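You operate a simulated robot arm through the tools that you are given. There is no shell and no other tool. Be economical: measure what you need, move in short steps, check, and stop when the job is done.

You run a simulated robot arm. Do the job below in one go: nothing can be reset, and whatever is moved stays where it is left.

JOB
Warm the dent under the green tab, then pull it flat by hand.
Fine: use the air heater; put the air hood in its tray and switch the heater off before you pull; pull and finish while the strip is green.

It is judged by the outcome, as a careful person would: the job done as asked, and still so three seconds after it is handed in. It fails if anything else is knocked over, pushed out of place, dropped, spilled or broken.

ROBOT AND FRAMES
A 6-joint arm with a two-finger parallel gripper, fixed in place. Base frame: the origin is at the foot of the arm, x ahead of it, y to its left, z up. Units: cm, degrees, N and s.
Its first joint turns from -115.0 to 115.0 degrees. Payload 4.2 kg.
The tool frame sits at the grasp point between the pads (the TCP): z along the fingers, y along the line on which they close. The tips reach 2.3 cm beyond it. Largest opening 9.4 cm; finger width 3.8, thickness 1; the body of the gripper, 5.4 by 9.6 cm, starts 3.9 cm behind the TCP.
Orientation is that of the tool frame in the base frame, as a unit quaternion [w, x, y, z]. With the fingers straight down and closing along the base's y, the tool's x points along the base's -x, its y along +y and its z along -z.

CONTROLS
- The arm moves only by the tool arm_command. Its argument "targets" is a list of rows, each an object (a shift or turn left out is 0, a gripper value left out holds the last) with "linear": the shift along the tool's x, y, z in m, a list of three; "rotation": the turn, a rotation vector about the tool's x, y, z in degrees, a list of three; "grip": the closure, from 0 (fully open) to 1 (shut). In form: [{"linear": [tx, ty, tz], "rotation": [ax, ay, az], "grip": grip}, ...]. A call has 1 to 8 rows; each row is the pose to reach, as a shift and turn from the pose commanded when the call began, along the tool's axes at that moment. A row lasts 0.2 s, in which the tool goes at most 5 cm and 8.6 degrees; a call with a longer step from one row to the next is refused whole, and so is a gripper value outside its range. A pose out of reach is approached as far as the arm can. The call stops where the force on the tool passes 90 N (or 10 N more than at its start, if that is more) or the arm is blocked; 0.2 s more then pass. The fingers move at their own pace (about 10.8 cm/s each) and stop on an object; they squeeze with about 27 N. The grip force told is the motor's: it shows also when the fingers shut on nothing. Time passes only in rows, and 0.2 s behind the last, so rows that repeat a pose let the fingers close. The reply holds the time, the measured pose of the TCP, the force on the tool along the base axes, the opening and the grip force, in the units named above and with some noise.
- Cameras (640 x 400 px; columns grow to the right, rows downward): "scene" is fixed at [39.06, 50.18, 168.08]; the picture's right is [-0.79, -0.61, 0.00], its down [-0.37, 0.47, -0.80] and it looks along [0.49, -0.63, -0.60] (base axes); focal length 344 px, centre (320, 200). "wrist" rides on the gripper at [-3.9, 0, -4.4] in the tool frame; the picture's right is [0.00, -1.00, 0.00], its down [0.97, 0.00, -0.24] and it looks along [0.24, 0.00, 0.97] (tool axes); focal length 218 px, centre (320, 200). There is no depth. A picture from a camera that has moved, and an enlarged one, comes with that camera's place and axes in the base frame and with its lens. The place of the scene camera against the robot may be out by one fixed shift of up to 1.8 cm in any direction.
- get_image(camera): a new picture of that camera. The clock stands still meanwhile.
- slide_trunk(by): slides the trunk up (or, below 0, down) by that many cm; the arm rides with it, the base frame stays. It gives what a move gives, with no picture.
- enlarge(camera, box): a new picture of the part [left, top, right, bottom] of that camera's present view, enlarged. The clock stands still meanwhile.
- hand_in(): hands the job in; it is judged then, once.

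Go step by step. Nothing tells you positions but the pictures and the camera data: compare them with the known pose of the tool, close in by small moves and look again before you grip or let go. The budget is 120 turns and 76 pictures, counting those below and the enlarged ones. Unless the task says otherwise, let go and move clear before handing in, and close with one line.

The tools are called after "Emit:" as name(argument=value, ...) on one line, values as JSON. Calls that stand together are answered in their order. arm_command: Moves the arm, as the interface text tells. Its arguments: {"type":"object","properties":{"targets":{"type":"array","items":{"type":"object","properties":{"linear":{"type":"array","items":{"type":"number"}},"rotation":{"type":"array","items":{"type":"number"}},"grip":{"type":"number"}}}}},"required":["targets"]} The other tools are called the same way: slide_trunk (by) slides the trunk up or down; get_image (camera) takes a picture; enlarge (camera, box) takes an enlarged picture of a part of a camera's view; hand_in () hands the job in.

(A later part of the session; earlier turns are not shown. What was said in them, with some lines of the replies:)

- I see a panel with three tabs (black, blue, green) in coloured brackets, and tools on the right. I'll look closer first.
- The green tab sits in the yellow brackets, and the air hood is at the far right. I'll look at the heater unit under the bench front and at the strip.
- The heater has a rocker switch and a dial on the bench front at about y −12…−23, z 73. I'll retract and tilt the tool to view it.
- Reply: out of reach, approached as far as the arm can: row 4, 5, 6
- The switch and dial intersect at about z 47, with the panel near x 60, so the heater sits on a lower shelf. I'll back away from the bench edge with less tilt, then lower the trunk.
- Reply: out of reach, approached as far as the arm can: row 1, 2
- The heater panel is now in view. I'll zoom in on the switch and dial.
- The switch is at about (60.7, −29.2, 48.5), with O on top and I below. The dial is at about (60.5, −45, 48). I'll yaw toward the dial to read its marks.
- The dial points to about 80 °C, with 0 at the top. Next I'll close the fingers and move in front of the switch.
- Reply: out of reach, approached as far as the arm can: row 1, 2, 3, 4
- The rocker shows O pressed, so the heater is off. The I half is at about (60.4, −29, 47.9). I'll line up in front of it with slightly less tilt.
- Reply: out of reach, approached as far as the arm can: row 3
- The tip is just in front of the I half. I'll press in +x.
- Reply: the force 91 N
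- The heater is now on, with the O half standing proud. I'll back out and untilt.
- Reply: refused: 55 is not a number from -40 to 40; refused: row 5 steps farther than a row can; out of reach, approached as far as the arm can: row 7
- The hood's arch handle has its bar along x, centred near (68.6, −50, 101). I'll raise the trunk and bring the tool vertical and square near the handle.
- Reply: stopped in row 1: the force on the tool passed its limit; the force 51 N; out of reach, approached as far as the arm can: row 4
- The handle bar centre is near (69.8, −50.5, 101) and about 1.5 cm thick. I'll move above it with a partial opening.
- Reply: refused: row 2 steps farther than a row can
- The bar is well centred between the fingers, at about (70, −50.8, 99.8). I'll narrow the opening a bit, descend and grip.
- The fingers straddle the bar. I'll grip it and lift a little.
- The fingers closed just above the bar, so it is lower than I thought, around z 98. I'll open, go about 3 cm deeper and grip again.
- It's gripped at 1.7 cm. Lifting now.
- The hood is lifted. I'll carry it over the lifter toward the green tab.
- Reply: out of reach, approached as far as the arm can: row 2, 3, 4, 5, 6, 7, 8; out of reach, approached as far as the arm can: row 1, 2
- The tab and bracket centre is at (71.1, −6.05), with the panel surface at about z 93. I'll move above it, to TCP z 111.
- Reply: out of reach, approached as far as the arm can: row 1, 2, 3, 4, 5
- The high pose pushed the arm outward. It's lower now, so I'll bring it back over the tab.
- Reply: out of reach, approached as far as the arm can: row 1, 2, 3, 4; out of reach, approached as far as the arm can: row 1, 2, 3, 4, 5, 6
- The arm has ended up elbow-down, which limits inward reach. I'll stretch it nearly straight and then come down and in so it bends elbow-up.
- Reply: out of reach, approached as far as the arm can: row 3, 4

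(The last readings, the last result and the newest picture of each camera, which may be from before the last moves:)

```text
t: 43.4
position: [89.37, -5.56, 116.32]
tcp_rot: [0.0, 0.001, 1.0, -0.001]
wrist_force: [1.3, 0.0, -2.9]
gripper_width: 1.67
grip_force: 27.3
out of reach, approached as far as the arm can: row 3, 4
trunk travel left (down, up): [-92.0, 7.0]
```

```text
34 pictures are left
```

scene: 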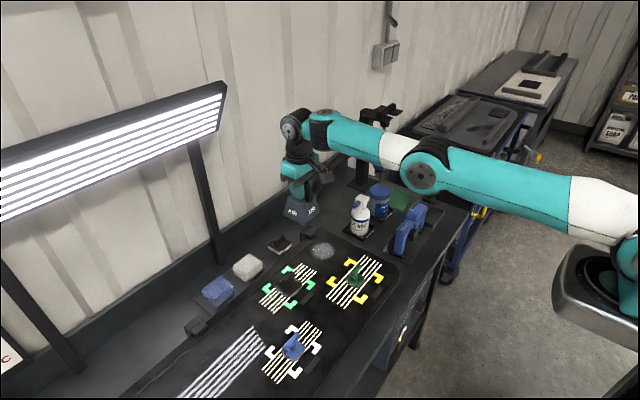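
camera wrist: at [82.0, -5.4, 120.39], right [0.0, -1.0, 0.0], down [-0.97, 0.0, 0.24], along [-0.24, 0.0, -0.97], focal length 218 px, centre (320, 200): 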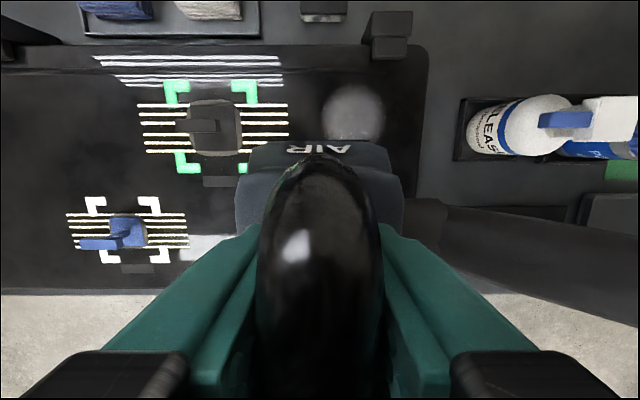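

The arm is straight now. Next it goes down first, then inward.

Emit:
arm_command(targets=[{"linear": [0.0, 0, 0.04]}, {"linear": [0.01, 0, 0.07]}, {"linear": [0.04, 0, 0.075]}, {"linear": [0.08, 0, 0.075]}])

```text
t: 44.4
position: [81.3, -5.61, 108.9]
tcp_rot: [0.001, 0.001, 1.0, -0.001]
wrist_force: [0.3, -0.1, -3.2]
gripper_width: 1.67
grip_force: 27.5
trunk travel left (down, up): [-92.0, 7.0]
```

Emit:
arm_command(targets=[{"linear": [0.035, -0.001, 0.0]}, {"linear": [0.07, -0.002, 0.0]}, {"linear": [0.104, -0.0045, 0.0]}, {"linear": [0.104, -0.0045, 0.01]}])

Emit:
enlarge(camera="scene", box=[300, 180, 460, 310])

Emit:
get_image(camera="wrist")

```text
t: 45.4
position: [70.89, -6.14, 107.88]
tcp_rot: [0.001, 0.001, 1.0, -0.001]
wrist_force: [0.4, 0.1, -3.2]
gripper_width: 1.66
grip_force: 27.0
trunk travel left (down, up): [-92.0, 7.0]
```

```text
3.08 times, centred on (380, 245) of scene
camera zoom: at [39.06, 50.18, 168.08], right [-0.79, -0.61, 0.0], down [-0.37, 0.47, -0.8], along [0.49, -0.63, -0.6], focal length 1057 px, centre (135, 62)
```

zoom: 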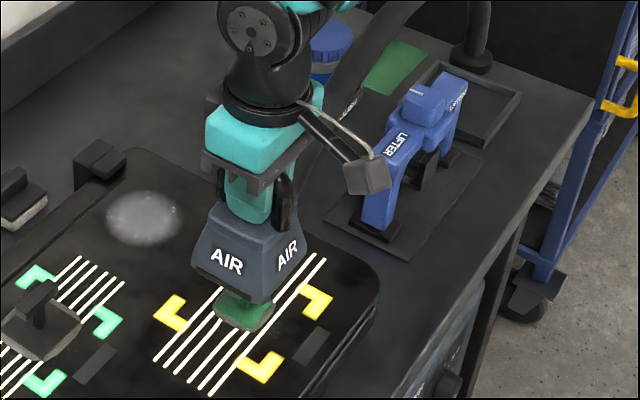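

```text
32 pictures are left
camera wrist: at [74.7, -6.1, 112.27], right [0.0, -1.0, 0.0], down [-0.97, 0.0, 0.24], along [-0.24, 0.0, -0.97], focal length 218 px, centre (320, 200)
```

wrist: 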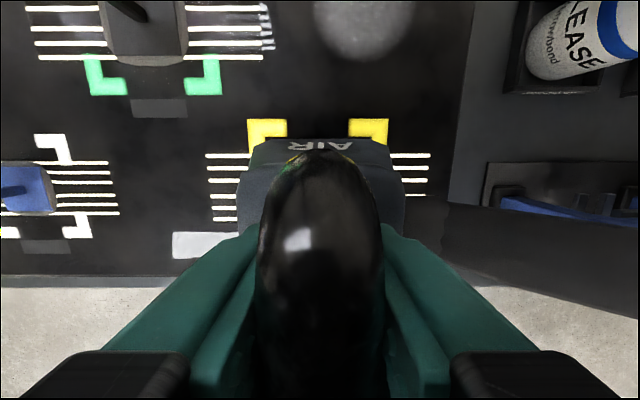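

The hood is aligned over the tab. I'll shift 0.4 cm forward and lower gently until contact.

Emit:
arm_command(targets=[{"linear": [-0.004, 0.0, 0.015]}, {"linear": [-0.004, 0.0, 0.03]}, {"linear": [-0.004, 0, 0.045]}, {"linear": [-0.004, 0, 0.055]}])

Emit:
enlarge(camera="scene", box=[300, 200, 440, 310])

```text
t: 46.1
position: [71.53, -6.08, 105.81]
tcp_rot: [0.009, 0.001, 1.0, 0.0]
wrist_force: [-12.7, -1.8, 53.4]
gripper_width: 1.66
grip_force: 27.2
trunk travel left (down, up): [-92.0, 7.0]
stopped in row 3: the force on the tool passed its limit (the readings are from after the stop); the commanded pose is now the measured one
```

```text
3.64 times, centred on (370, 255) of scene
camera zoom: at [39.06, 50.18, 168.08], right [-0.79, -0.61, 0.0], down [-0.37, 0.47, -0.8], along [0.49, -0.63, -0.6], focal length 1249 px, centre (138, 0)
```

zoom: 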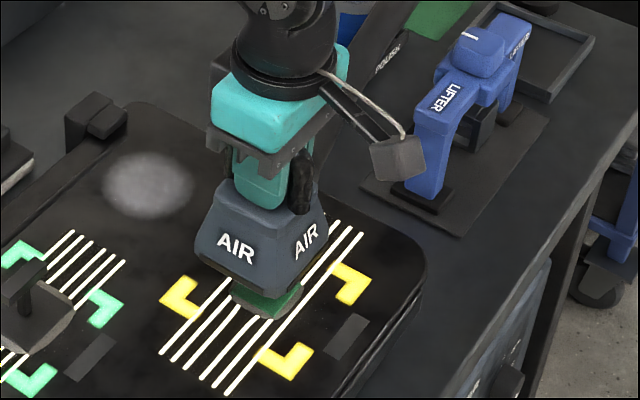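

Contact came early, with the hood touching the tab top at about z 97. I'll back off slightly, hover a moment and see whether the strip responds.

Emit:
arm_command(targets=[{"linear": [0, 0.0, -0.008]}, {"linear": [0, 0.0, -0.012]}, {"linear": [0, 0.0, -0.012]}, {"linear": [0, 0.0, -0.012]}, {"linear": [0, 0.0, -0.012]}, {"linear": [0, 0.0, -0.012]}, {"linear": [0, 0.0, -0.012]}, {"linear": [0, 0.0, -0.012]}])

Emit:
enlarge(camera="scene", box=[330, 230, 420, 300])

```text
t: 47.9
position: [71.65, -6.16, 106.24]
tcp_rot: [0.006, 0.001, 1.0, 0.0]
wrist_force: [-0.4, -0.3, -3.8]
gripper_width: 1.68
grip_force: 26.6
trunk travel left (down, up): [-92.0, 7.0]
```

```text
5.71 times, centred on (375, 265) of scene
camera zoom: at [39.06, 50.18, 168.08], right [-0.79, -0.61, 0.0], down [-0.37, 0.47, -0.8], along [0.49, -0.63, -0.6], focal length 1963 px, centre (6, -171)
```

zoom: 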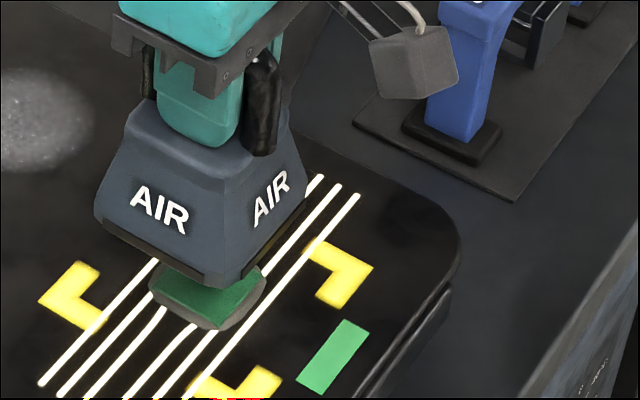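

The strip has already turned green. I'll hold about 1.4 s more for margin and check its colour.

Emit:
arm_command(targets=[{"linear": [0, 0.0, 0]}, {"linear": [0, 0.0, 0]}, {"linear": [0, 0.0, 0]}, {"linear": [0, 0.0, 0]}, {"linear": [0, 0.0, 0]}, {"linear": [0, 0.0, 0]}])

Emit:
enlarge(camera="scene", box=[330, 230, 420, 300])

```text
t: 49.3
position: [71.63, -6.17, 106.47]
tcp_rot: [0.006, 0.0, 1.0, -0.001]
wrist_force: [0.0, 0.2, -2.8]
gripper_width: 1.69
grip_force: 27.4
trunk travel left (down, up): [-92.0, 7.0]
```

```text
5.71 times, centred on (375, 265) of scene
camera zoom: at [39.06, 50.18, 168.08], right [-0.79, -0.61, 0.0], down [-0.37, 0.47, -0.8], along [0.49, -0.63, -0.6], focal length 1963 px, centre (6, -171)
```

zoom: 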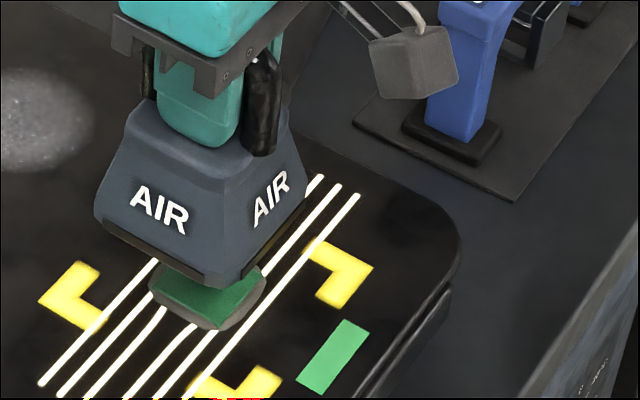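

It's still green. Now I'll take the hood back to its tray promptly.

Emit:
arm_command(targets=[{"linear": [0, 0, -0.045]}, {"linear": [0, -0.005, -0.09], "rotation": [0, 0.7, 0]}, {"linear": [0.003, -0.053, -0.09], "rotation": [0, 0.7, 0]}, {"linear": [0.006, -0.102, -0.09], "rotation": [0, 0.7, 0]}, {"linear": [0.009, -0.151, -0.09], "rotation": [0, 0.7, 0]}, {"linear": [0.012, -0.2, -0.09], "rotation": [0, 0.7, 0]}, {"linear": [0.015, -0.249, -0.09], "rotation": [0, 0.7, 0]}, {"linear": [0.018, -0.298, -0.09], "rotation": [0, 0.7, 0]}])

Emit:
arm_command(targets=[{"linear": [0.001, -0.049, 0]}, {"linear": [0.003, -0.098, 0]}, {"linear": [0.005, -0.147, 0]}])

Emit:
get_image(camera="wrist")

Emit:
get_image(camera="scene")

```text
t: 51.1
position: [69.75, -35.96, 115.31]
tcp_rot: [0.0, 0.0, 1.0, 0.0]
wrist_force: [0.4, 0.4, -3.3]
gripper_width: 1.65
grip_force: 26.5
trunk travel left (down, up): [-92.0, 7.0]
```

```text
t: 51.9
position: [69.0, -50.63, 115.32]
tcp_rot: [0.0, 0.002, 1.0, 0.0]
wrist_force: [0.8, 0.4, -2.9]
gripper_width: 1.68
grip_force: 27.1
trunk travel left (down, up): [-92.0, 7.0]
```

```text
28 pictures are left
camera wrist: at [72.97, -50.58, 119.66], right [0.0, -1.0, 0.0], down [-0.97, 0.0, 0.24], along [-0.24, 0.0, -0.97], focal length 218 px, centre (320, 200)
```

wrist: 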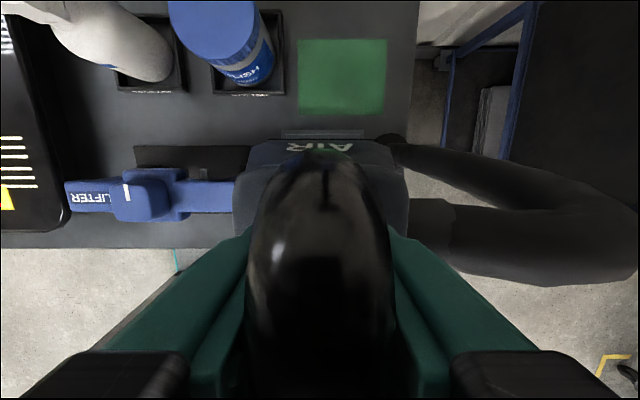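

```text
27 pictures are left
```

scene: 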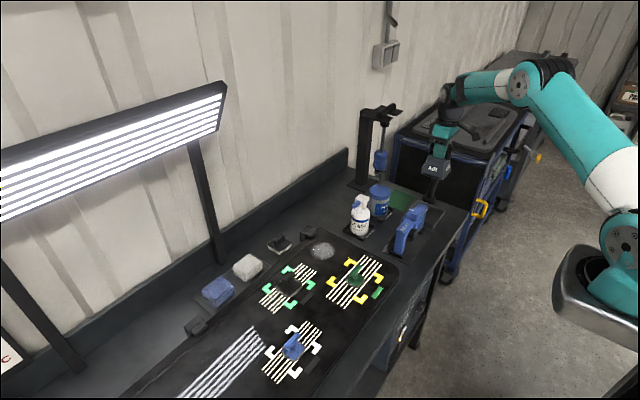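

The strip is still green and the hood is above the tray. I'm aligning to the original pick pose and lowering.

Emit:
arm_command(targets=[{"linear": [-0.004, -0.0025, 0.045]}, {"linear": [-0.004, -0.0025, 0.09]}, {"linear": [-0.004, -0.0025, 0.135]}, {"linear": [-0.004, -0.0025, 0.155]}, {"linear": [-0.004, -0.0025, 0.155]}])

Emit:
get_image(camera="wrist")

Emit:
enlarge(camera="scene", box=[380, 160, 470, 240])

```text
t: 53.1
position: [69.49, -50.9, 99.89]
tcp_rot: [0.001, 0.0, 1.0, -0.001]
wrist_force: [-0.8, -0.7, -3.6]
gripper_width: 1.69
grip_force: 26.6
trunk travel left (down, up): [-92.0, 7.0]
```

```text
26 pictures are left
camera wrist: at [73.5, -50.9, 104.22], right [0.0, -1.0, 0.0], down [-0.97, 0.0, 0.24], along [-0.24, 0.0, -0.97], focal length 218 px, centre (320, 200)
```

wrist: 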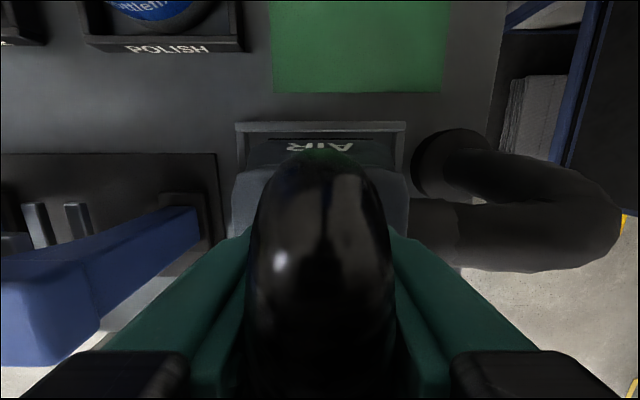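

```text
5.00 times, centred on (425, 200) of scene
camera zoom: at [39.06, 50.18, 168.08], right [-0.79, -0.61, 0.0], down [-0.37, 0.47, -0.8], along [0.49, -0.63, -0.6], focal length 1718 px, centre (-205, 200)
```

zoom: 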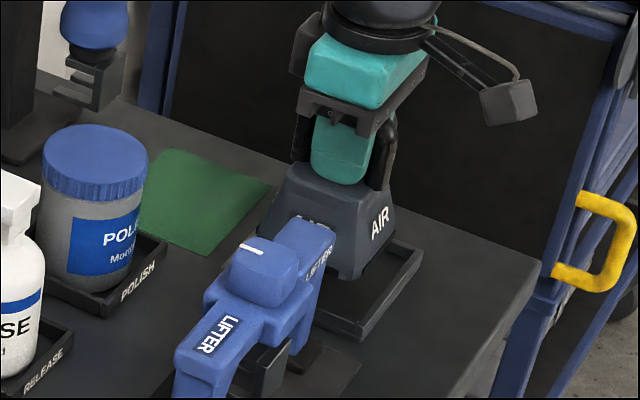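

It's aligned. I'm lowering until contact.

Emit:
arm_command(targets=[{"linear": [0, 0, 0.01]}, {"linear": [0, 0, 0.02]}, {"linear": [0, 0, 0.025]}, {"linear": [0, 0, 0.03]}])

Emit:
get_image(camera="wrist")

```text
t: 54.1
position: [69.68, -50.96, 97.22]
tcp_rot: [0.002, 0.001, 1.0, -0.002]
wrist_force: [-4.1, 1.8, 13.5]
gripper_width: 1.67
grip_force: 27.2
trunk travel left (down, up): [-92.0, 7.0]
```

```text
24 pictures are left
camera wrist: at [73.52, -50.93, 101.55], right [0.0, -1.0, 0.0], down [-0.97, 0.0, 0.24], along [-0.24, 0.0, -0.97], focal length 218 px, centre (320, 200)
```

wrist: 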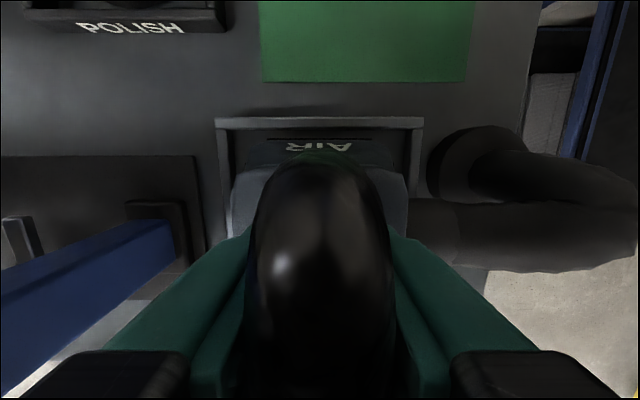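

Emit:
arm_command(targets=[{"grip": 0.55}, {"grip": 0.55}, {"linear": [0, 0, -0.03]}, {"linear": [0, 0, -0.075]}, {"linear": [0.02, 0.01, -0.115]}])

Emit:
enlarge(camera="scene", box=[340, 170, 470, 310])

```text
t: 55.3
position: [67.73, -49.92, 108.32]
tcp_rot: [0.001, 0.001, 1.0, 0.0]
wrist_force: [0.7, -0.1, -0.1]
gripper_width: 4.23
grip_force: 0.1
trunk travel left (down, up): [-92.0, 7.0]
```

```text
2.86 times, centred on (405, 240) of scene
camera zoom: at [39.06, 50.18, 168.08], right [-0.79, -0.61, 0.0], down [-0.37, 0.47, -0.8], along [0.49, -0.63, -0.6], focal length 982 px, centre (77, 86)
```

zoom: 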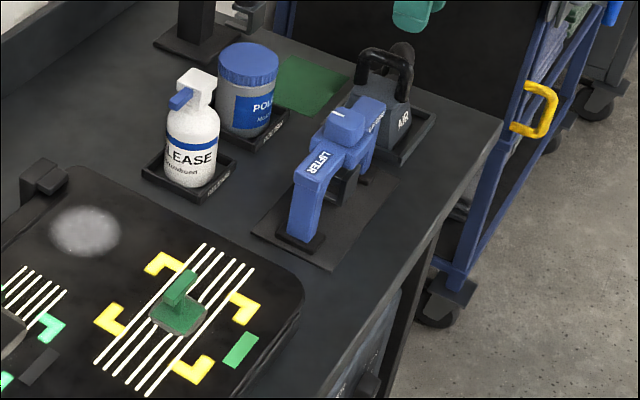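

The hood is in its tray and the strip is still green. I'll retract to the front, yaw toward the switch, and lower.

Emit:
arm_command(targets=[{"linear": [0.03, 0.037, 0], "rotation": [0, 0, 5], "grip": 1}, {"linear": [0.059, 0.073, 0], "rotation": [0, 0, 10]}, {"linear": [0.089, 0.11, 0], "rotation": [0, 0, 15]}, {"linear": [0.118, 0.147, 0], "rotation": [0, 0, 20]}, {"linear": [0.148, 0.183, 0], "rotation": [0, 0, 25]}, {"linear": [0.177, 0.22, 0], "rotation": [0, 0, 30]}])

Emit:
slide_trunk(by=-40)

```text
t: 56.7
position: [49.83, -27.89, 108.44]
tcp_rot: [0.001, 0.26, 0.966, 0.0]
wrist_force: [-0.7, -0.9, 0.7]
gripper_width: 0.0
grip_force: 27.3
trunk travel left (down, up): [-92.0, 7.0]
```

```text
t: 60.5
position: [49.87, -27.84, 68.39]
tcp_rot: [0.001, 0.259, 0.966, 0.0]
wrist_force: [-0.3, -0.1, 0.6]
gripper_width: 0.02
grip_force: 26.9
trunk travel left (down, up): [-52.0, 47.0]
```

Emit:
arm_command(targets=[{"linear": [0, 0, 0.035], "rotation": [0, -7.4, 0]}, {"linear": [0, 0, 0.07], "rotation": [0, -14.8, 0]}, {"linear": [-0.005, 0.008, 0.1], "rotation": [0, -22.2, 0]}, {"linear": [-0.015, 0.015, 0.13], "rotation": [0, -29.6, 0]}, {"linear": [-0.025, 0.02, 0.16], "rotation": [0, -37, 0]}, {"linear": [-0.035, 0.025, 0.178], "rotation": [0, -44.4, 0]}, {"linear": [-0.042, 0.028, 0.178], "rotation": [0, -52, 0]}])

Emit:
get_image(camera="wrist")

```text
t: 62.3
position: [56.34, -30.31, 53.94]
tcp_rot: [0.419, 0.209, 0.877, -0.108]
wrist_force: [1.7, -3.4, 0.3]
gripper_width: 0.0
grip_force: 26.6
out of reach, approached as far as the arm can: row 7
trunk travel left (down, up): [-52.0, 47.0]
stopped in row 7: the arm was blocked; the commanded pose is now the measured one
```

```text
22 pictures are left
camera wrist: at [55.53, -29.74, 59.73], right [-0.46, -0.89, 0.02], down [-0.71, 0.36, -0.61], along [0.53, -0.29, -0.79], focal length 218 px, centre (320, 200)
```

wrist: 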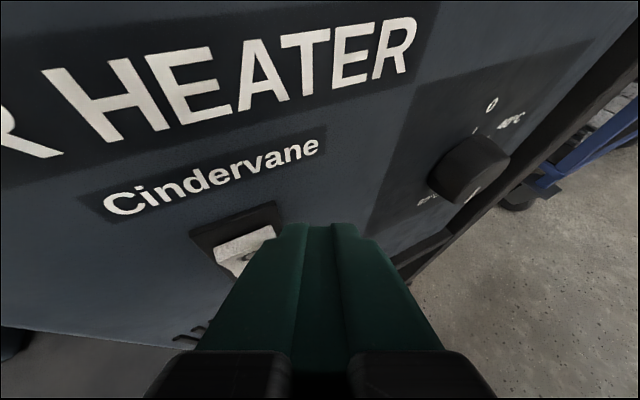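

Emit:
arm_command(targets=[{"linear": [0.01, 0.005, 0.0], "rotation": [0, 3.5, 0]}, {"linear": [0.022, 0.013, 0.003], "rotation": [0, 7, 0]}, {"linear": [0.0334, 0.02, 0.0059], "rotation": [0, 7, 0]}])

Emit:
get_image(camera="wrist")

```text
t: 62.6
position: [55.76, -35.58, 55.74]
tcp_rot: [0.417, 0.223, 0.855, -0.212]
wrist_force: [5.5, -1.5, 3.5]
gripper_width: 0.0
grip_force: 26.9
trunk travel left (down, up): [-52.0, 47.0]
stopped in row 1: the arm was blocked; the commanded pose is now the measured one
```

```text
21 pictures are left
camera wrist: at [55.13, -33.93, 61.37], right [-0.56, -0.81, 0.18], down [-0.69, 0.33, -0.65], along [0.47, -0.48, -0.74], focal length 218 px, centre (320, 200)
```

wrist: 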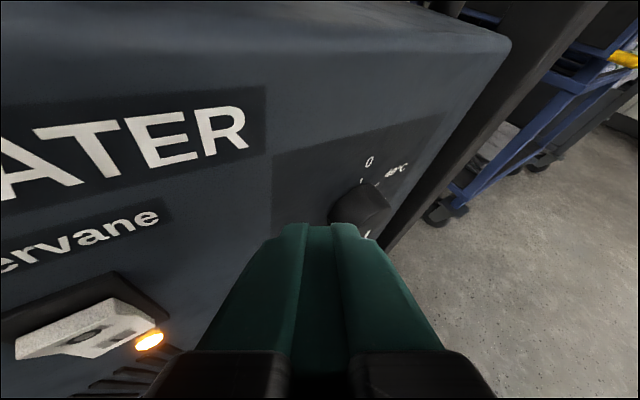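

Emit:
get_image(camera="scene")

```text
20 pictures are left
```

scene: 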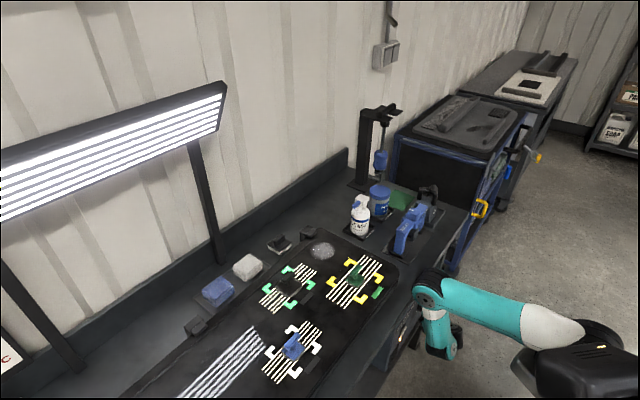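

The wrist joint seems to be touching the bench edge. I'll back away with less tilt, then lower the trunk to the height that worked before.

Emit:
arm_command(targets=[{"linear": [0.015, 0, -0.02], "rotation": [-1, 2.5, 0.3]}, {"linear": [0.03, 0, -0.043], "rotation": [-5, 10, 1.4]}, {"linear": [0.034, -0.004, -0.05], "rotation": [-8, 17, 2.5]}, {"linear": [0.034, -0.004, -0.05], "rotation": [-10.6, 24.6, 3.6]}])

Emit:
slide_trunk(by=-8)

```text
t: 62.9
position: [55.26, -31.18, 45.02]
tcp_rot: [0.308, 0.34, 0.86, -0.223]
wrist_force: [5.0, 0.7, 1.6]
gripper_width: 0.0
grip_force: 27.0
trunk travel left (down, up): [-52.0, 47.0]
stopped in row 1: the arm was blocked; the commanded pose is now the measured one
```

```text
t: 63.3
position: [50.22, 23.86, 43.8]
tcp_rot: [0.383, -0.15, 0.91, -0.056]
wrist_force: [-33.9, 11.8, -0.1]
gripper_width: 0.0
grip_force: 27.3
trunk travel left (down, up): [-51.7, 47.3]
stopped: the arm was blocked; the commanded pose is now the measured one
```

The arm jumped to y +24, which I didn't command. I'll look before anything else.

Emit:
get_image(camera="scene")

Emit:
get_image(camera="wrist")

```text
19 pictures are left
```

scene: 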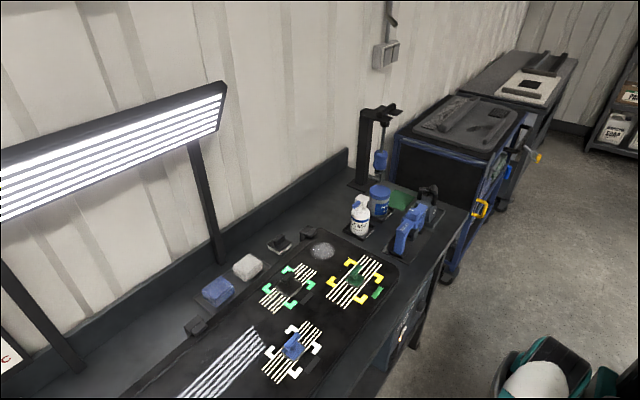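

```text
18 pictures are left
camera wrist: at [49.79, 25.08, 49.57], right [0.23, -0.95, 0.22], down [-0.81, -0.31, -0.49], along [0.54, -0.06, -0.84], focal length 218 px, centre (320, 200)
```

wrist: 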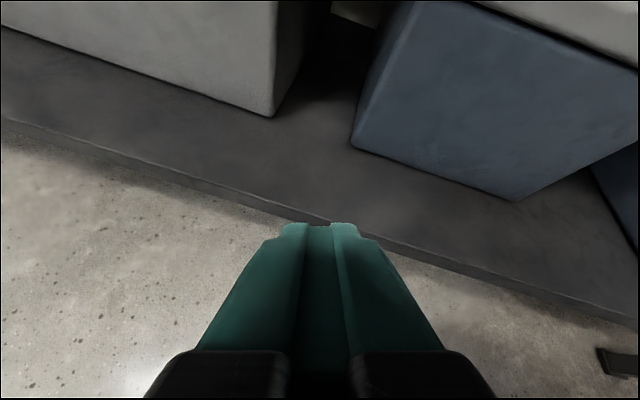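

Nothing on the bench has moved and the strip is still green. I'll retreat along the tool axis and straighten.

Emit:
arm_command(targets=[{"linear": [0, 0, -0.02]}, {"linear": [0, 0, -0.04], "rotation": [-0.8, 6.3, 4.5]}, {"linear": [0, 0, -0.056], "rotation": [-1.7, 12.7, 9.1]}, {"linear": [0, 0, -0.056], "rotation": [-2.5, 19, 13.7]}, {"linear": [0, 0, -0.056], "rotation": [-3.4, 25.4, 18.3]}])

```text
t: 63.6
position: [58.31, 11.22, 44.58]
tcp_rot: [0.376, -0.022, 0.919, -0.119]
wrist_force: [1.1, -3.7, -0.7]
gripper_width: 0.01
grip_force: 26.9
trunk travel left (down, up): [-51.7, 47.3]
stopped in row 1: the arm was blocked; the commanded pose is now the measured one
```

Emit:
arm_command(targets=[{"linear": [0, 0, 0]}, {"linear": [0, 0, 0]}])

Emit:
get_image(camera="scene")

```text
t: 64.2
position: [57.28, 12.65, 44.78]
tcp_rot: [0.38, -0.033, 0.918, -0.112]
wrist_force: [0.0, 0.7, 0.7]
gripper_width: 0.0
grip_force: 26.9
trunk travel left (down, up): [-51.7, 47.3]
```

```text
17 pictures are left
```

scene: 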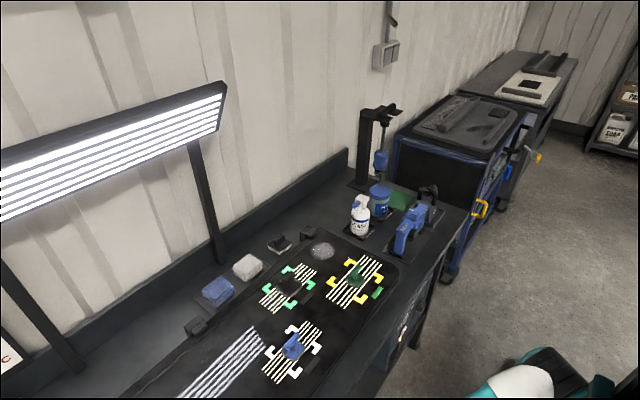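

Emit:
arm_command(targets=[{"linear": [0.014, 0, -0.014]}, {"linear": [0.028, 0, -0.028], "rotation": [0, 5, 0]}, {"linear": [0.042, 0, -0.042], "rotation": [0, 12, 0]}, {"linear": [0.056, 0, -0.056], "rotation": [0, 19, 0]}])

```text
t: 65.2
position: [49.33, 12.26, 44.8]
tcp_rot: [0.221, -0.011, 0.969, -0.113]
wrist_force: [0.5, 0.4, -0.4]
gripper_width: 0.0
grip_force: 26.6
trunk travel left (down, up): [-51.7, 47.3]
```

Control is back. I'll go to the pose that worked before (in front of the bench, high relative to the shoulder), then lower the trunk.

Emit:
arm_command(targets=[{"linear": [-0.0106, -0.0359, -0.0264], "rotation": [-0.1, 1.3, 4.4]}, {"linear": [-0.0211, -0.0717, -0.0529], "rotation": [-0.2, 2.6, 8.8]}, {"linear": [-0.0317, -0.1076, -0.0793], "rotation": [-0.3, 3.9, 13.2]}, {"linear": [-0.0423, -0.1434, -0.1057], "rotation": [-0.4, 5.2, 17.6]}, {"linear": [-0.0529, -0.1793, -0.1321], "rotation": [-0.6, 6.5, 22]}, {"linear": [-0.0634, -0.2151, -0.1586], "rotation": [-0.7, 7.8, 26.5]}, {"linear": [-0.074, -0.251, -0.185], "rotation": [-0.8, 9, 31]}])

```text
t: 66.8
position: [52.59, -6.51, 68.22]
tcp_rot: [0.169, 0.256, 0.951, -0.043]
wrist_force: [0.1, 1.0, -0.5]
gripper_width: 0.0
grip_force: 27.0
out of reach, approached as far as the arm can: row 5, 6, 7
trunk travel left (down, up): [-51.7, 47.3]
```

Emit:
arm_command(targets=[{"linear": [-0.0215, -0.0303, -0.0223]}, {"linear": [-0.043, -0.0607, -0.0447]}, {"linear": [-0.0645, -0.091, -0.067]}, {"linear": [-0.086, -0.121, -0.089]}, {"linear": [-0.1075, -0.152, -0.112]}, {"linear": [-0.129, -0.182, -0.134]}])

Emit:
slide_trunk(by=-36)

```text
t: 68.2
position: [49.98, -26.11, 85.04]
tcp_rot: [0.169, 0.255, 0.951, -0.042]
wrist_force: [-0.3, 0.4, -0.8]
gripper_width: 0.01
grip_force: 26.6
out of reach, approached as far as the arm can: row 1, 2, 3, 4, 5
trunk travel left (down, up): [-51.7, 47.3]
```

```text
t: 71.7
position: [50.04, -25.98, 48.98]
tcp_rot: [0.17, 0.256, 0.951, -0.043]
wrist_force: [0.2, 0.1, -1.0]
gripper_width: 0.0
grip_force: 27.0
trunk travel left (down, up): [-15.7, 83.3]
```

Emit:
arm_command(targets=[{"linear": [-0.015, 0.004, 0.001], "rotation": [0, -6, 0]}, {"linear": [-0.032, 0.008, 0.001], "rotation": [0, -12, 0]}, {"linear": [-0.05, 0.012, 0.002], "rotation": [0, -19, 0]}, {"linear": [-0.06, 0.0146, 0.0027], "rotation": [0, -26, 0]}, {"linear": [-0.06, 0.0146, 0.0027], "rotation": [0, -32, 0]}])

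Emit:
get_image(camera="wrist")

```text
t: 72.9
position: [57.75, -28.62, 51.52]
tcp_rot: [0.425, 0.234, 0.867, -0.111]
wrist_force: [0.2, 1.5, 0.6]
gripper_width: 0.0
grip_force: 26.6
out of reach, approached as far as the arm can: row 4, 5
trunk travel left (down, up): [-15.7, 83.3]
```

```text
16 pictures are left
camera wrist: at [56.81, -28.06, 57.22], right [-0.5, -0.87, -0.01], down [-0.68, 0.4, -0.62], along [0.54, -0.31, -0.79], focal length 218 px, centre (320, 200)
```

wrist: 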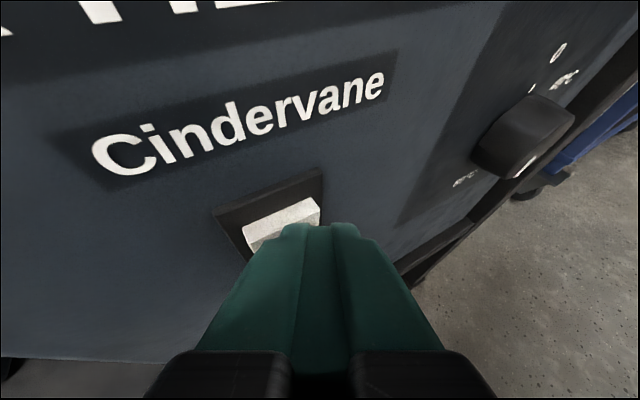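

The tip is just in front of the O half. I'll shift left slightly, then press.

Emit:
arm_command(targets=[{"linear": [0.007, 0.0087, -0.001]}, {"linear": [0.0043, 0.0112, 0.0025]}, {"linear": [0.0015, 0.0138, 0.006]}, {"linear": [-0.0015, 0.0167, 0.01]}, {"linear": [-0.0045, 0.0195, 0.0135]}])

Emit:
get_image(camera="wrist")

```text
t: 73.7
position: [57.96, -28.19, 51.39]
tcp_rot: [0.423, 0.237, 0.865, -0.127]
wrist_force: [-57.5, -6.6, 39.1]
gripper_width: 0.0
grip_force: 26.7
out of reach, approached as far as the arm can: row 1
trunk travel left (down, up): [-15.7, 83.3]
stopped in row 4: the force on the tool passed its limit (the readings are from after the stop); the commanded pose is now the measured one
```

```text
15 pictures are left
camera wrist: at [57.17, -27.51, 57.05], right [-0.52, -0.86, 0.02], down [-0.68, 0.39, -0.62], along [0.53, -0.33, -0.78], focal length 218 px, centre (320, 200)
```

wrist: 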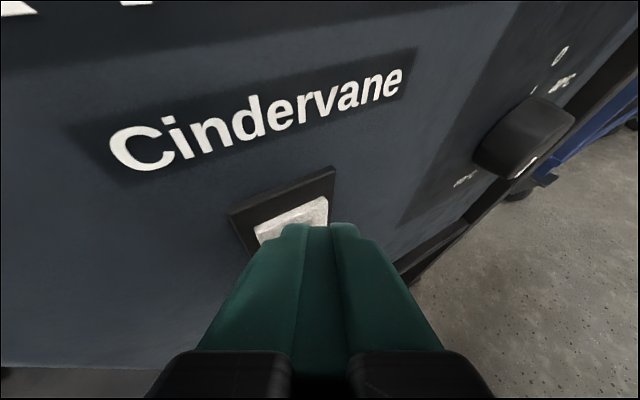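

Pressed, it seems. I'll back out and verify.

Emit:
arm_command(targets=[{"linear": [0.01, -0.01, -0.014], "rotation": [0, 4, 0]}, {"linear": [0.02, -0.02, -0.028], "rotation": [0, 11, 0]}, {"linear": [0.032, -0.03, -0.041], "rotation": [0, 18, 0]}, {"linear": [0.0427, -0.04, -0.0546], "rotation": [0, 25, 0]}, {"linear": [0.0427, -0.04, -0.0546], "rotation": [0, 32, 0]}])

Emit:
enlarge(camera="scene", box=[340, 240, 440, 360])

```text
t: 74.9
position: [50.25, -27.9, 51.15]
tcp_rot: [0.165, 0.259, 0.95, -0.051]
wrist_force: [0.9, 0.0, -0.4]
gripper_width: 0.0
grip_force: 27.1
out of reach, approached as far as the arm can: row 1, 2
trunk travel left (down, up): [-15.7, 83.3]
```

```text
3.33 times, centred on (390, 300) of scene
camera zoom: at [39.06, 50.18, 168.08], right [-0.79, -0.61, 0.0], down [-0.37, 0.47, -0.8], along [0.49, -0.63, -0.6], focal length 1145 px, centre (87, -133)
```

zoom: 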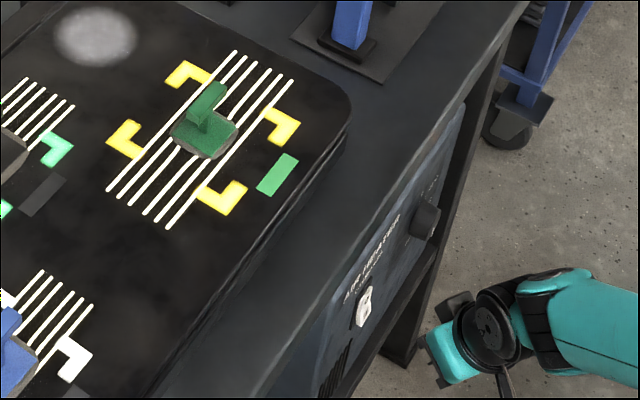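

Emit:
slide_trunk(by=18)

Emit:
get_image(camera="wrist")

```text
t: 76.9
position: [50.36, -27.72, 69.11]
tcp_rot: [0.166, 0.26, 0.95, -0.052]
wrist_force: [1.4, -0.6, 0.3]
gripper_width: 0.01
grip_force: 27.1
trunk travel left (down, up): [-33.7, 65.3]
```

```text
13 pictures are left
camera wrist: at [52.23, -28.85, 74.51], right [-0.51, -0.86, 0.01], down [-0.86, 0.51, -0.11], along [0.09, -0.06, -0.99], focal length 218 px, centre (320, 200)
```

wrist: 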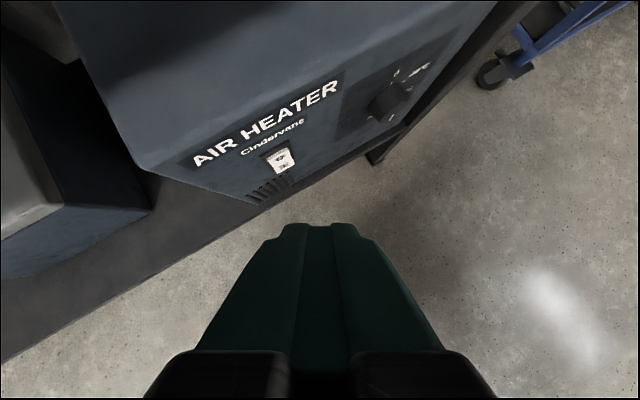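

The heater is off: the lamp is out and the strip is still green. Next I'll go up to the green tab.

Emit:
slide_trunk(by=40)

Emit:
slide_trunk(by=14)

Emit:
arm_command(targets=[{"linear": [0, 0, 0.02], "rotation": [0, 7, 0]}, {"linear": [0, 0, 0.04], "rotation": [0, 14, 0]}, {"linear": [0, 0, 0.06], "rotation": [0, 20, 0]}])

```text
t: 80.8
position: [50.25, -27.86, 109.06]
tcp_rot: [0.167, 0.259, 0.95, -0.051]
wrist_force: [-0.4, 0.1, -0.6]
gripper_width: 0.0
grip_force: 27.4
trunk travel left (down, up): [-73.7, 25.3]
```

```text
t: 82.4
position: [50.39, -27.82, 123.04]
tcp_rot: [0.167, 0.259, 0.95, -0.051]
wrist_force: [-0.5, 0.3, -0.3]
gripper_width: 0.0
grip_force: 26.9
trunk travel left (down, up): [-87.7, 11.3]
```

```text
t: 83.2
position: [52.07, -28.9, 117.63]
tcp_rot: [-0.002, 0.264, 0.965, -0.006]
wrist_force: [0.3, 0.8, 0.9]
gripper_width: 0.01
grip_force: 26.7
trunk travel left (down, up): [-87.7, 11.3]
```

Emit:
arm_command(targets=[{"linear": [-0.006, 0.0366, 0.0145], "rotation": [0, 0, 7.4], "grip": 0.4}, {"linear": [-0.012, 0.0733, 0.029], "rotation": [0, 0, 14.8]}, {"linear": [-0.018, 0.11, 0.0435], "rotation": [0, 0, 22.2]}, {"linear": [-0.024, 0.1465, 0.058], "rotation": [0, 0, 29.6]}, {"linear": [-0.03, 0.183, 0.0725], "rotation": [0, 0, 37]}, {"linear": [-0.036, 0.22, 0.087], "rotation": [0, 0, 44.4]}, {"linear": [-0.042, 0.256, 0.1015], "rotation": [0, 0, 51.9]}, {"linear": [-0.048, 0.293, 0.116], "rotation": [0, 0, 59.4]}])

Emit:
get_image(camera="wrist")

Emit:
enlarge(camera="scene", box=[310, 200, 430, 310])

```text
t: 85.0
position: [71.06, -6.33, 105.5]
tcp_rot: [0.002, 0.708, 0.706, -0.005]
wrist_force: [-0.1, 0.2, 0.2]
gripper_width: 5.63
grip_force: 0.0
trunk travel left (down, up): [-87.7, 11.3]
```

```text
12 pictures are left
camera wrist: at [71.1, -10.11, 109.84], right [-1.0, 0.0, 0.0], down [0.0, 0.97, 0.23], along [0.0, 0.23, -0.97], focal length 218 px, centre (320, 200)
```

wrist: 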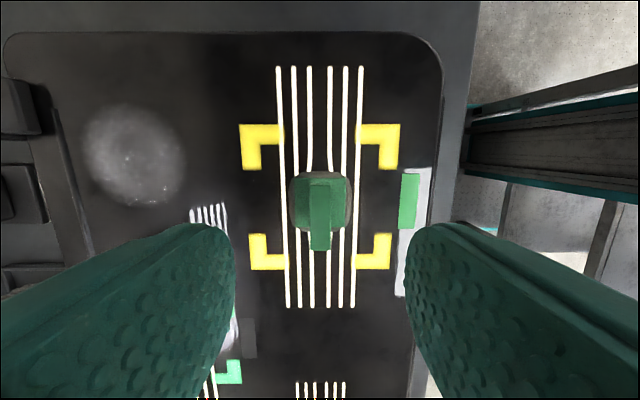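

```text
3.64 times, centred on (370, 255) of scene
camera zoom: at [39.06, 50.18, 168.08], right [-0.79, -0.61, 0.0], down [-0.37, 0.47, -0.8], along [0.49, -0.63, -0.6], focal length 1249 px, centre (138, 0)
```

zoom: 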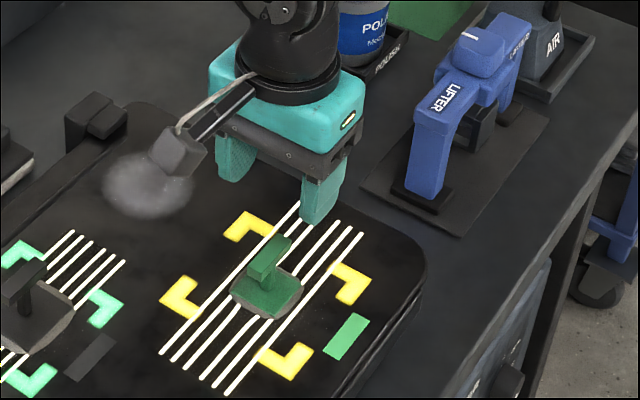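

The tool is lined up over the T-bar and the strip is green. I'll descend and grip it.

Emit:
arm_command(targets=[{"linear": [0.002, 0, 0.03]}, {"linear": [0.002, 0, 0.06]}, {"linear": [0.002, 0, 0.08]}, {"linear": [0.002, 0, 0.086]}, {"linear": [0.002, 0, 0.086], "grip": 1}, {"linear": [0.002, 0, 0.086], "grip": 1}, {"linear": [0.002, 0, 0.086], "grip": 1}])

Emit:
get_image(camera="wrist")

```text
t: 86.6
position: [71.07, -6.32, 96.76]
tcp_rot: [0.002, 0.707, 0.707, -0.006]
wrist_force: [-4.1, -0.1, 0.6]
gripper_width: 1.14
grip_force: 27.3
trunk travel left (down, up): [-87.7, 11.3]
```

```text
10 pictures are left
camera wrist: at [71.11, -10.04, 101.27], right [-1.0, 0.0, 0.0], down [0.0, 0.97, 0.23], along [0.0, 0.23, -0.97], focal length 218 px, centre (320, 200)
```

wrist: 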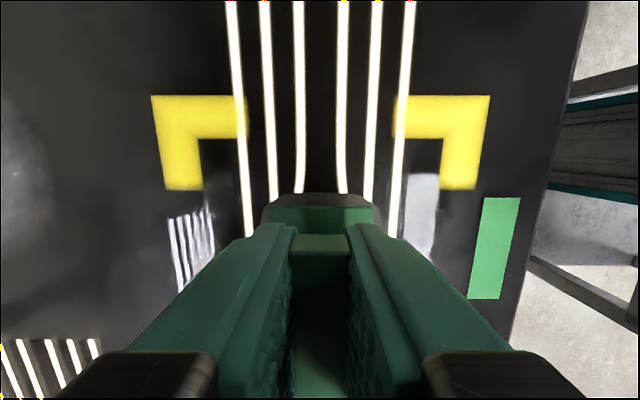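

Gripped at 1.14 cm. The inner lines still bend at the tab, so I'll pull up gently in small increments and watch the force.

Emit:
arm_command(targets=[{"linear": [0, 0, -0.001]}, {"linear": [0, 0, -0.002]}, {"linear": [0, 0, -0.003]}, {"linear": [0, 0, -0.003]}])

```text
t: 87.6
position: [71.21, -6.33, 97.53]
tcp_rot: [0.004, 0.708, 0.707, -0.003]
wrist_force: [0.3, -1.1, 0.2]
gripper_width: 1.17
grip_force: 27.1
trunk travel left (down, up): [-87.7, 11.3]
```

Emit:
get_image(camera="wrist")

```text
9 pictures are left
camera wrist: at [71.28, -10.02, 101.91], right [-1.0, 0.0, 0.0], down [0.0, 0.97, 0.23], along [0.0, 0.23, -0.97], focal length 218 px, centre (320, 200)
```

wrist: 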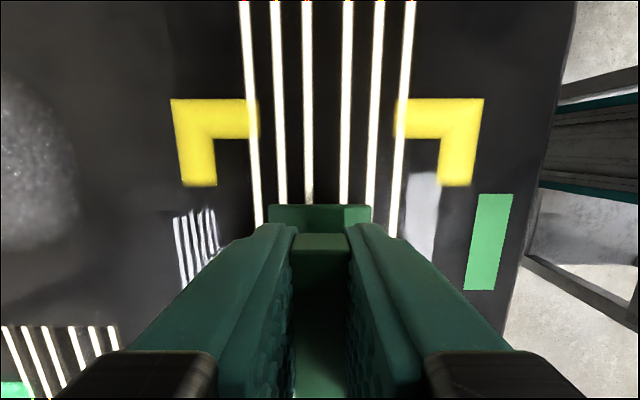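

The lines are straight now. I'll check whether the tab is still attached.

Emit:
enlarge(camera="scene", box=[325, 235, 405, 300])

```text
6.15 times, centred on (365, 268) of scene
camera zoom: at [39.06, 50.18, 168.08], right [-0.79, -0.61, 0.0], down [-0.37, 0.47, -0.8], along [0.49, -0.63, -0.6], focal length 2114 px, centre (43, -215)
```

zoom: 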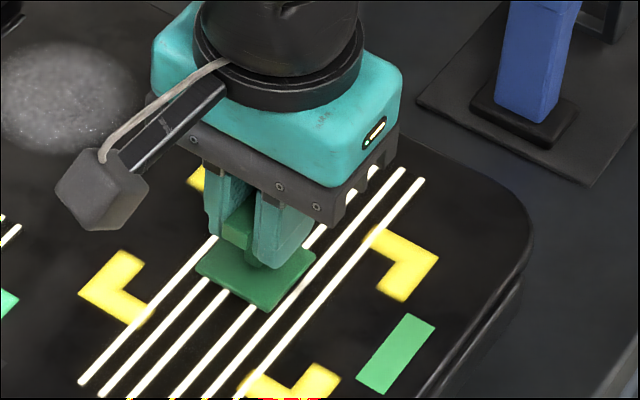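

The dent is flat and the tab has come free in the fingers. I'll set it gently back down where it stood and release it.

Emit:
arm_command(targets=[{"linear": [0, 0, 0.003]}, {"linear": [0, 0, 0.005]}, {"linear": [0, 0, 0.006]}])

Emit:
enlarge(camera="scene", box=[325, 235, 405, 300])

```text
t: 88.4
position: [71.08, -6.22, 96.71]
tcp_rot: [0.003, 0.706, 0.708, -0.004]
wrist_force: [-1.6, -0.8, 18.1]
gripper_width: 1.14
grip_force: 26.9
trunk travel left (down, up): [-87.7, 11.3]
```

```text
6.15 times, centred on (365, 268) of scene
camera zoom: at [39.06, 50.18, 168.08], right [-0.79, -0.61, 0.0], down [-0.37, 0.47, -0.8], along [0.49, -0.63, -0.6], focal length 2114 px, centre (43, -215)
```

zoom: 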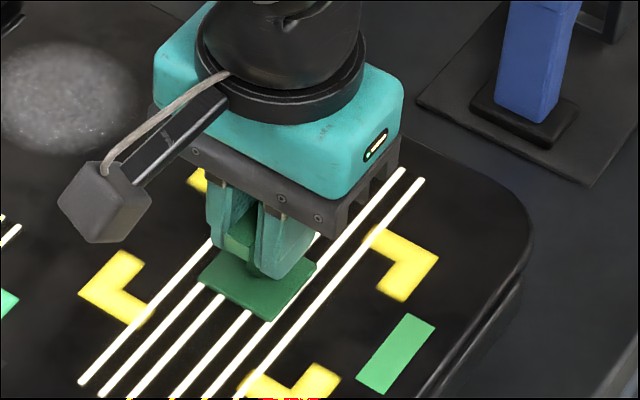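

Emit:
arm_command(targets=[{"linear": [0, 0, -0.001], "grip": 1}, {"linear": [0, 0, -0.001], "grip": 0.5}, {"linear": [0, 0, -0.001], "grip": 0.5}, {"linear": [0, 0, -0.02]}, {"linear": [0, 0, -0.06]}, {"linear": [0, 0, -0.1]}])

Emit:
get_image(camera="wrist")

Emit:
get_image(camera="scene")

```text
t: 89.8
position: [71.0, -5.95, 106.65]
tcp_rot: [0.002, 0.708, 0.707, -0.006]
wrist_force: [0.0, 0.4, -0.3]
gripper_width: 4.69
grip_force: 0.2
trunk travel left (down, up): [-87.7, 11.3]
```

```text
6 pictures are left
camera wrist: at [71.15, -9.89, 111.03], right [-1.0, 0.0, 0.01], down [0.0, 0.97, 0.23], along [-0.01, 0.23, -0.97], focal length 218 px, centre (320, 200)
```

wrist: 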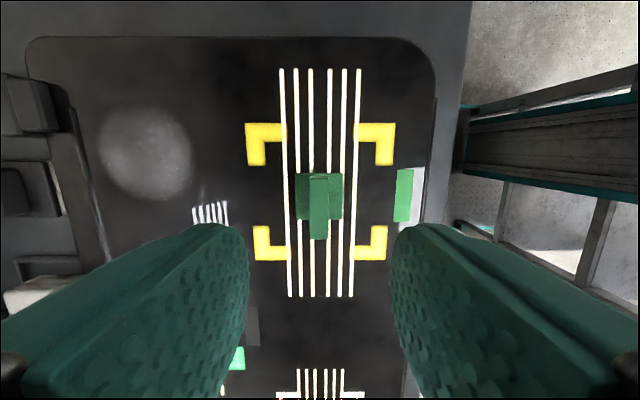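

```text
5 pictures are left
```

scene: 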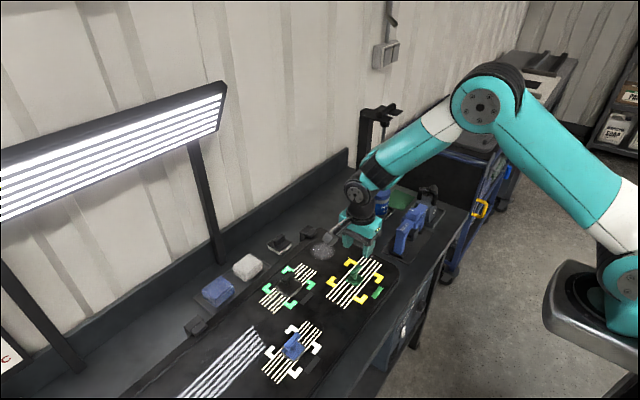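

The lines are straight, the strip is green, the tab stands in its place, the hood is in its tray and the heater is off. The gripper is clear, so I'm handing in.

Emit:
hand_in()

```text
The job is handed in.
```

The dent under the green tab was warmed with the air heater and pulled flat by hand while the strip was green, with the hood back in its tray and the heater off before the pull; the tab came loose in the pull and I set it back in its place.
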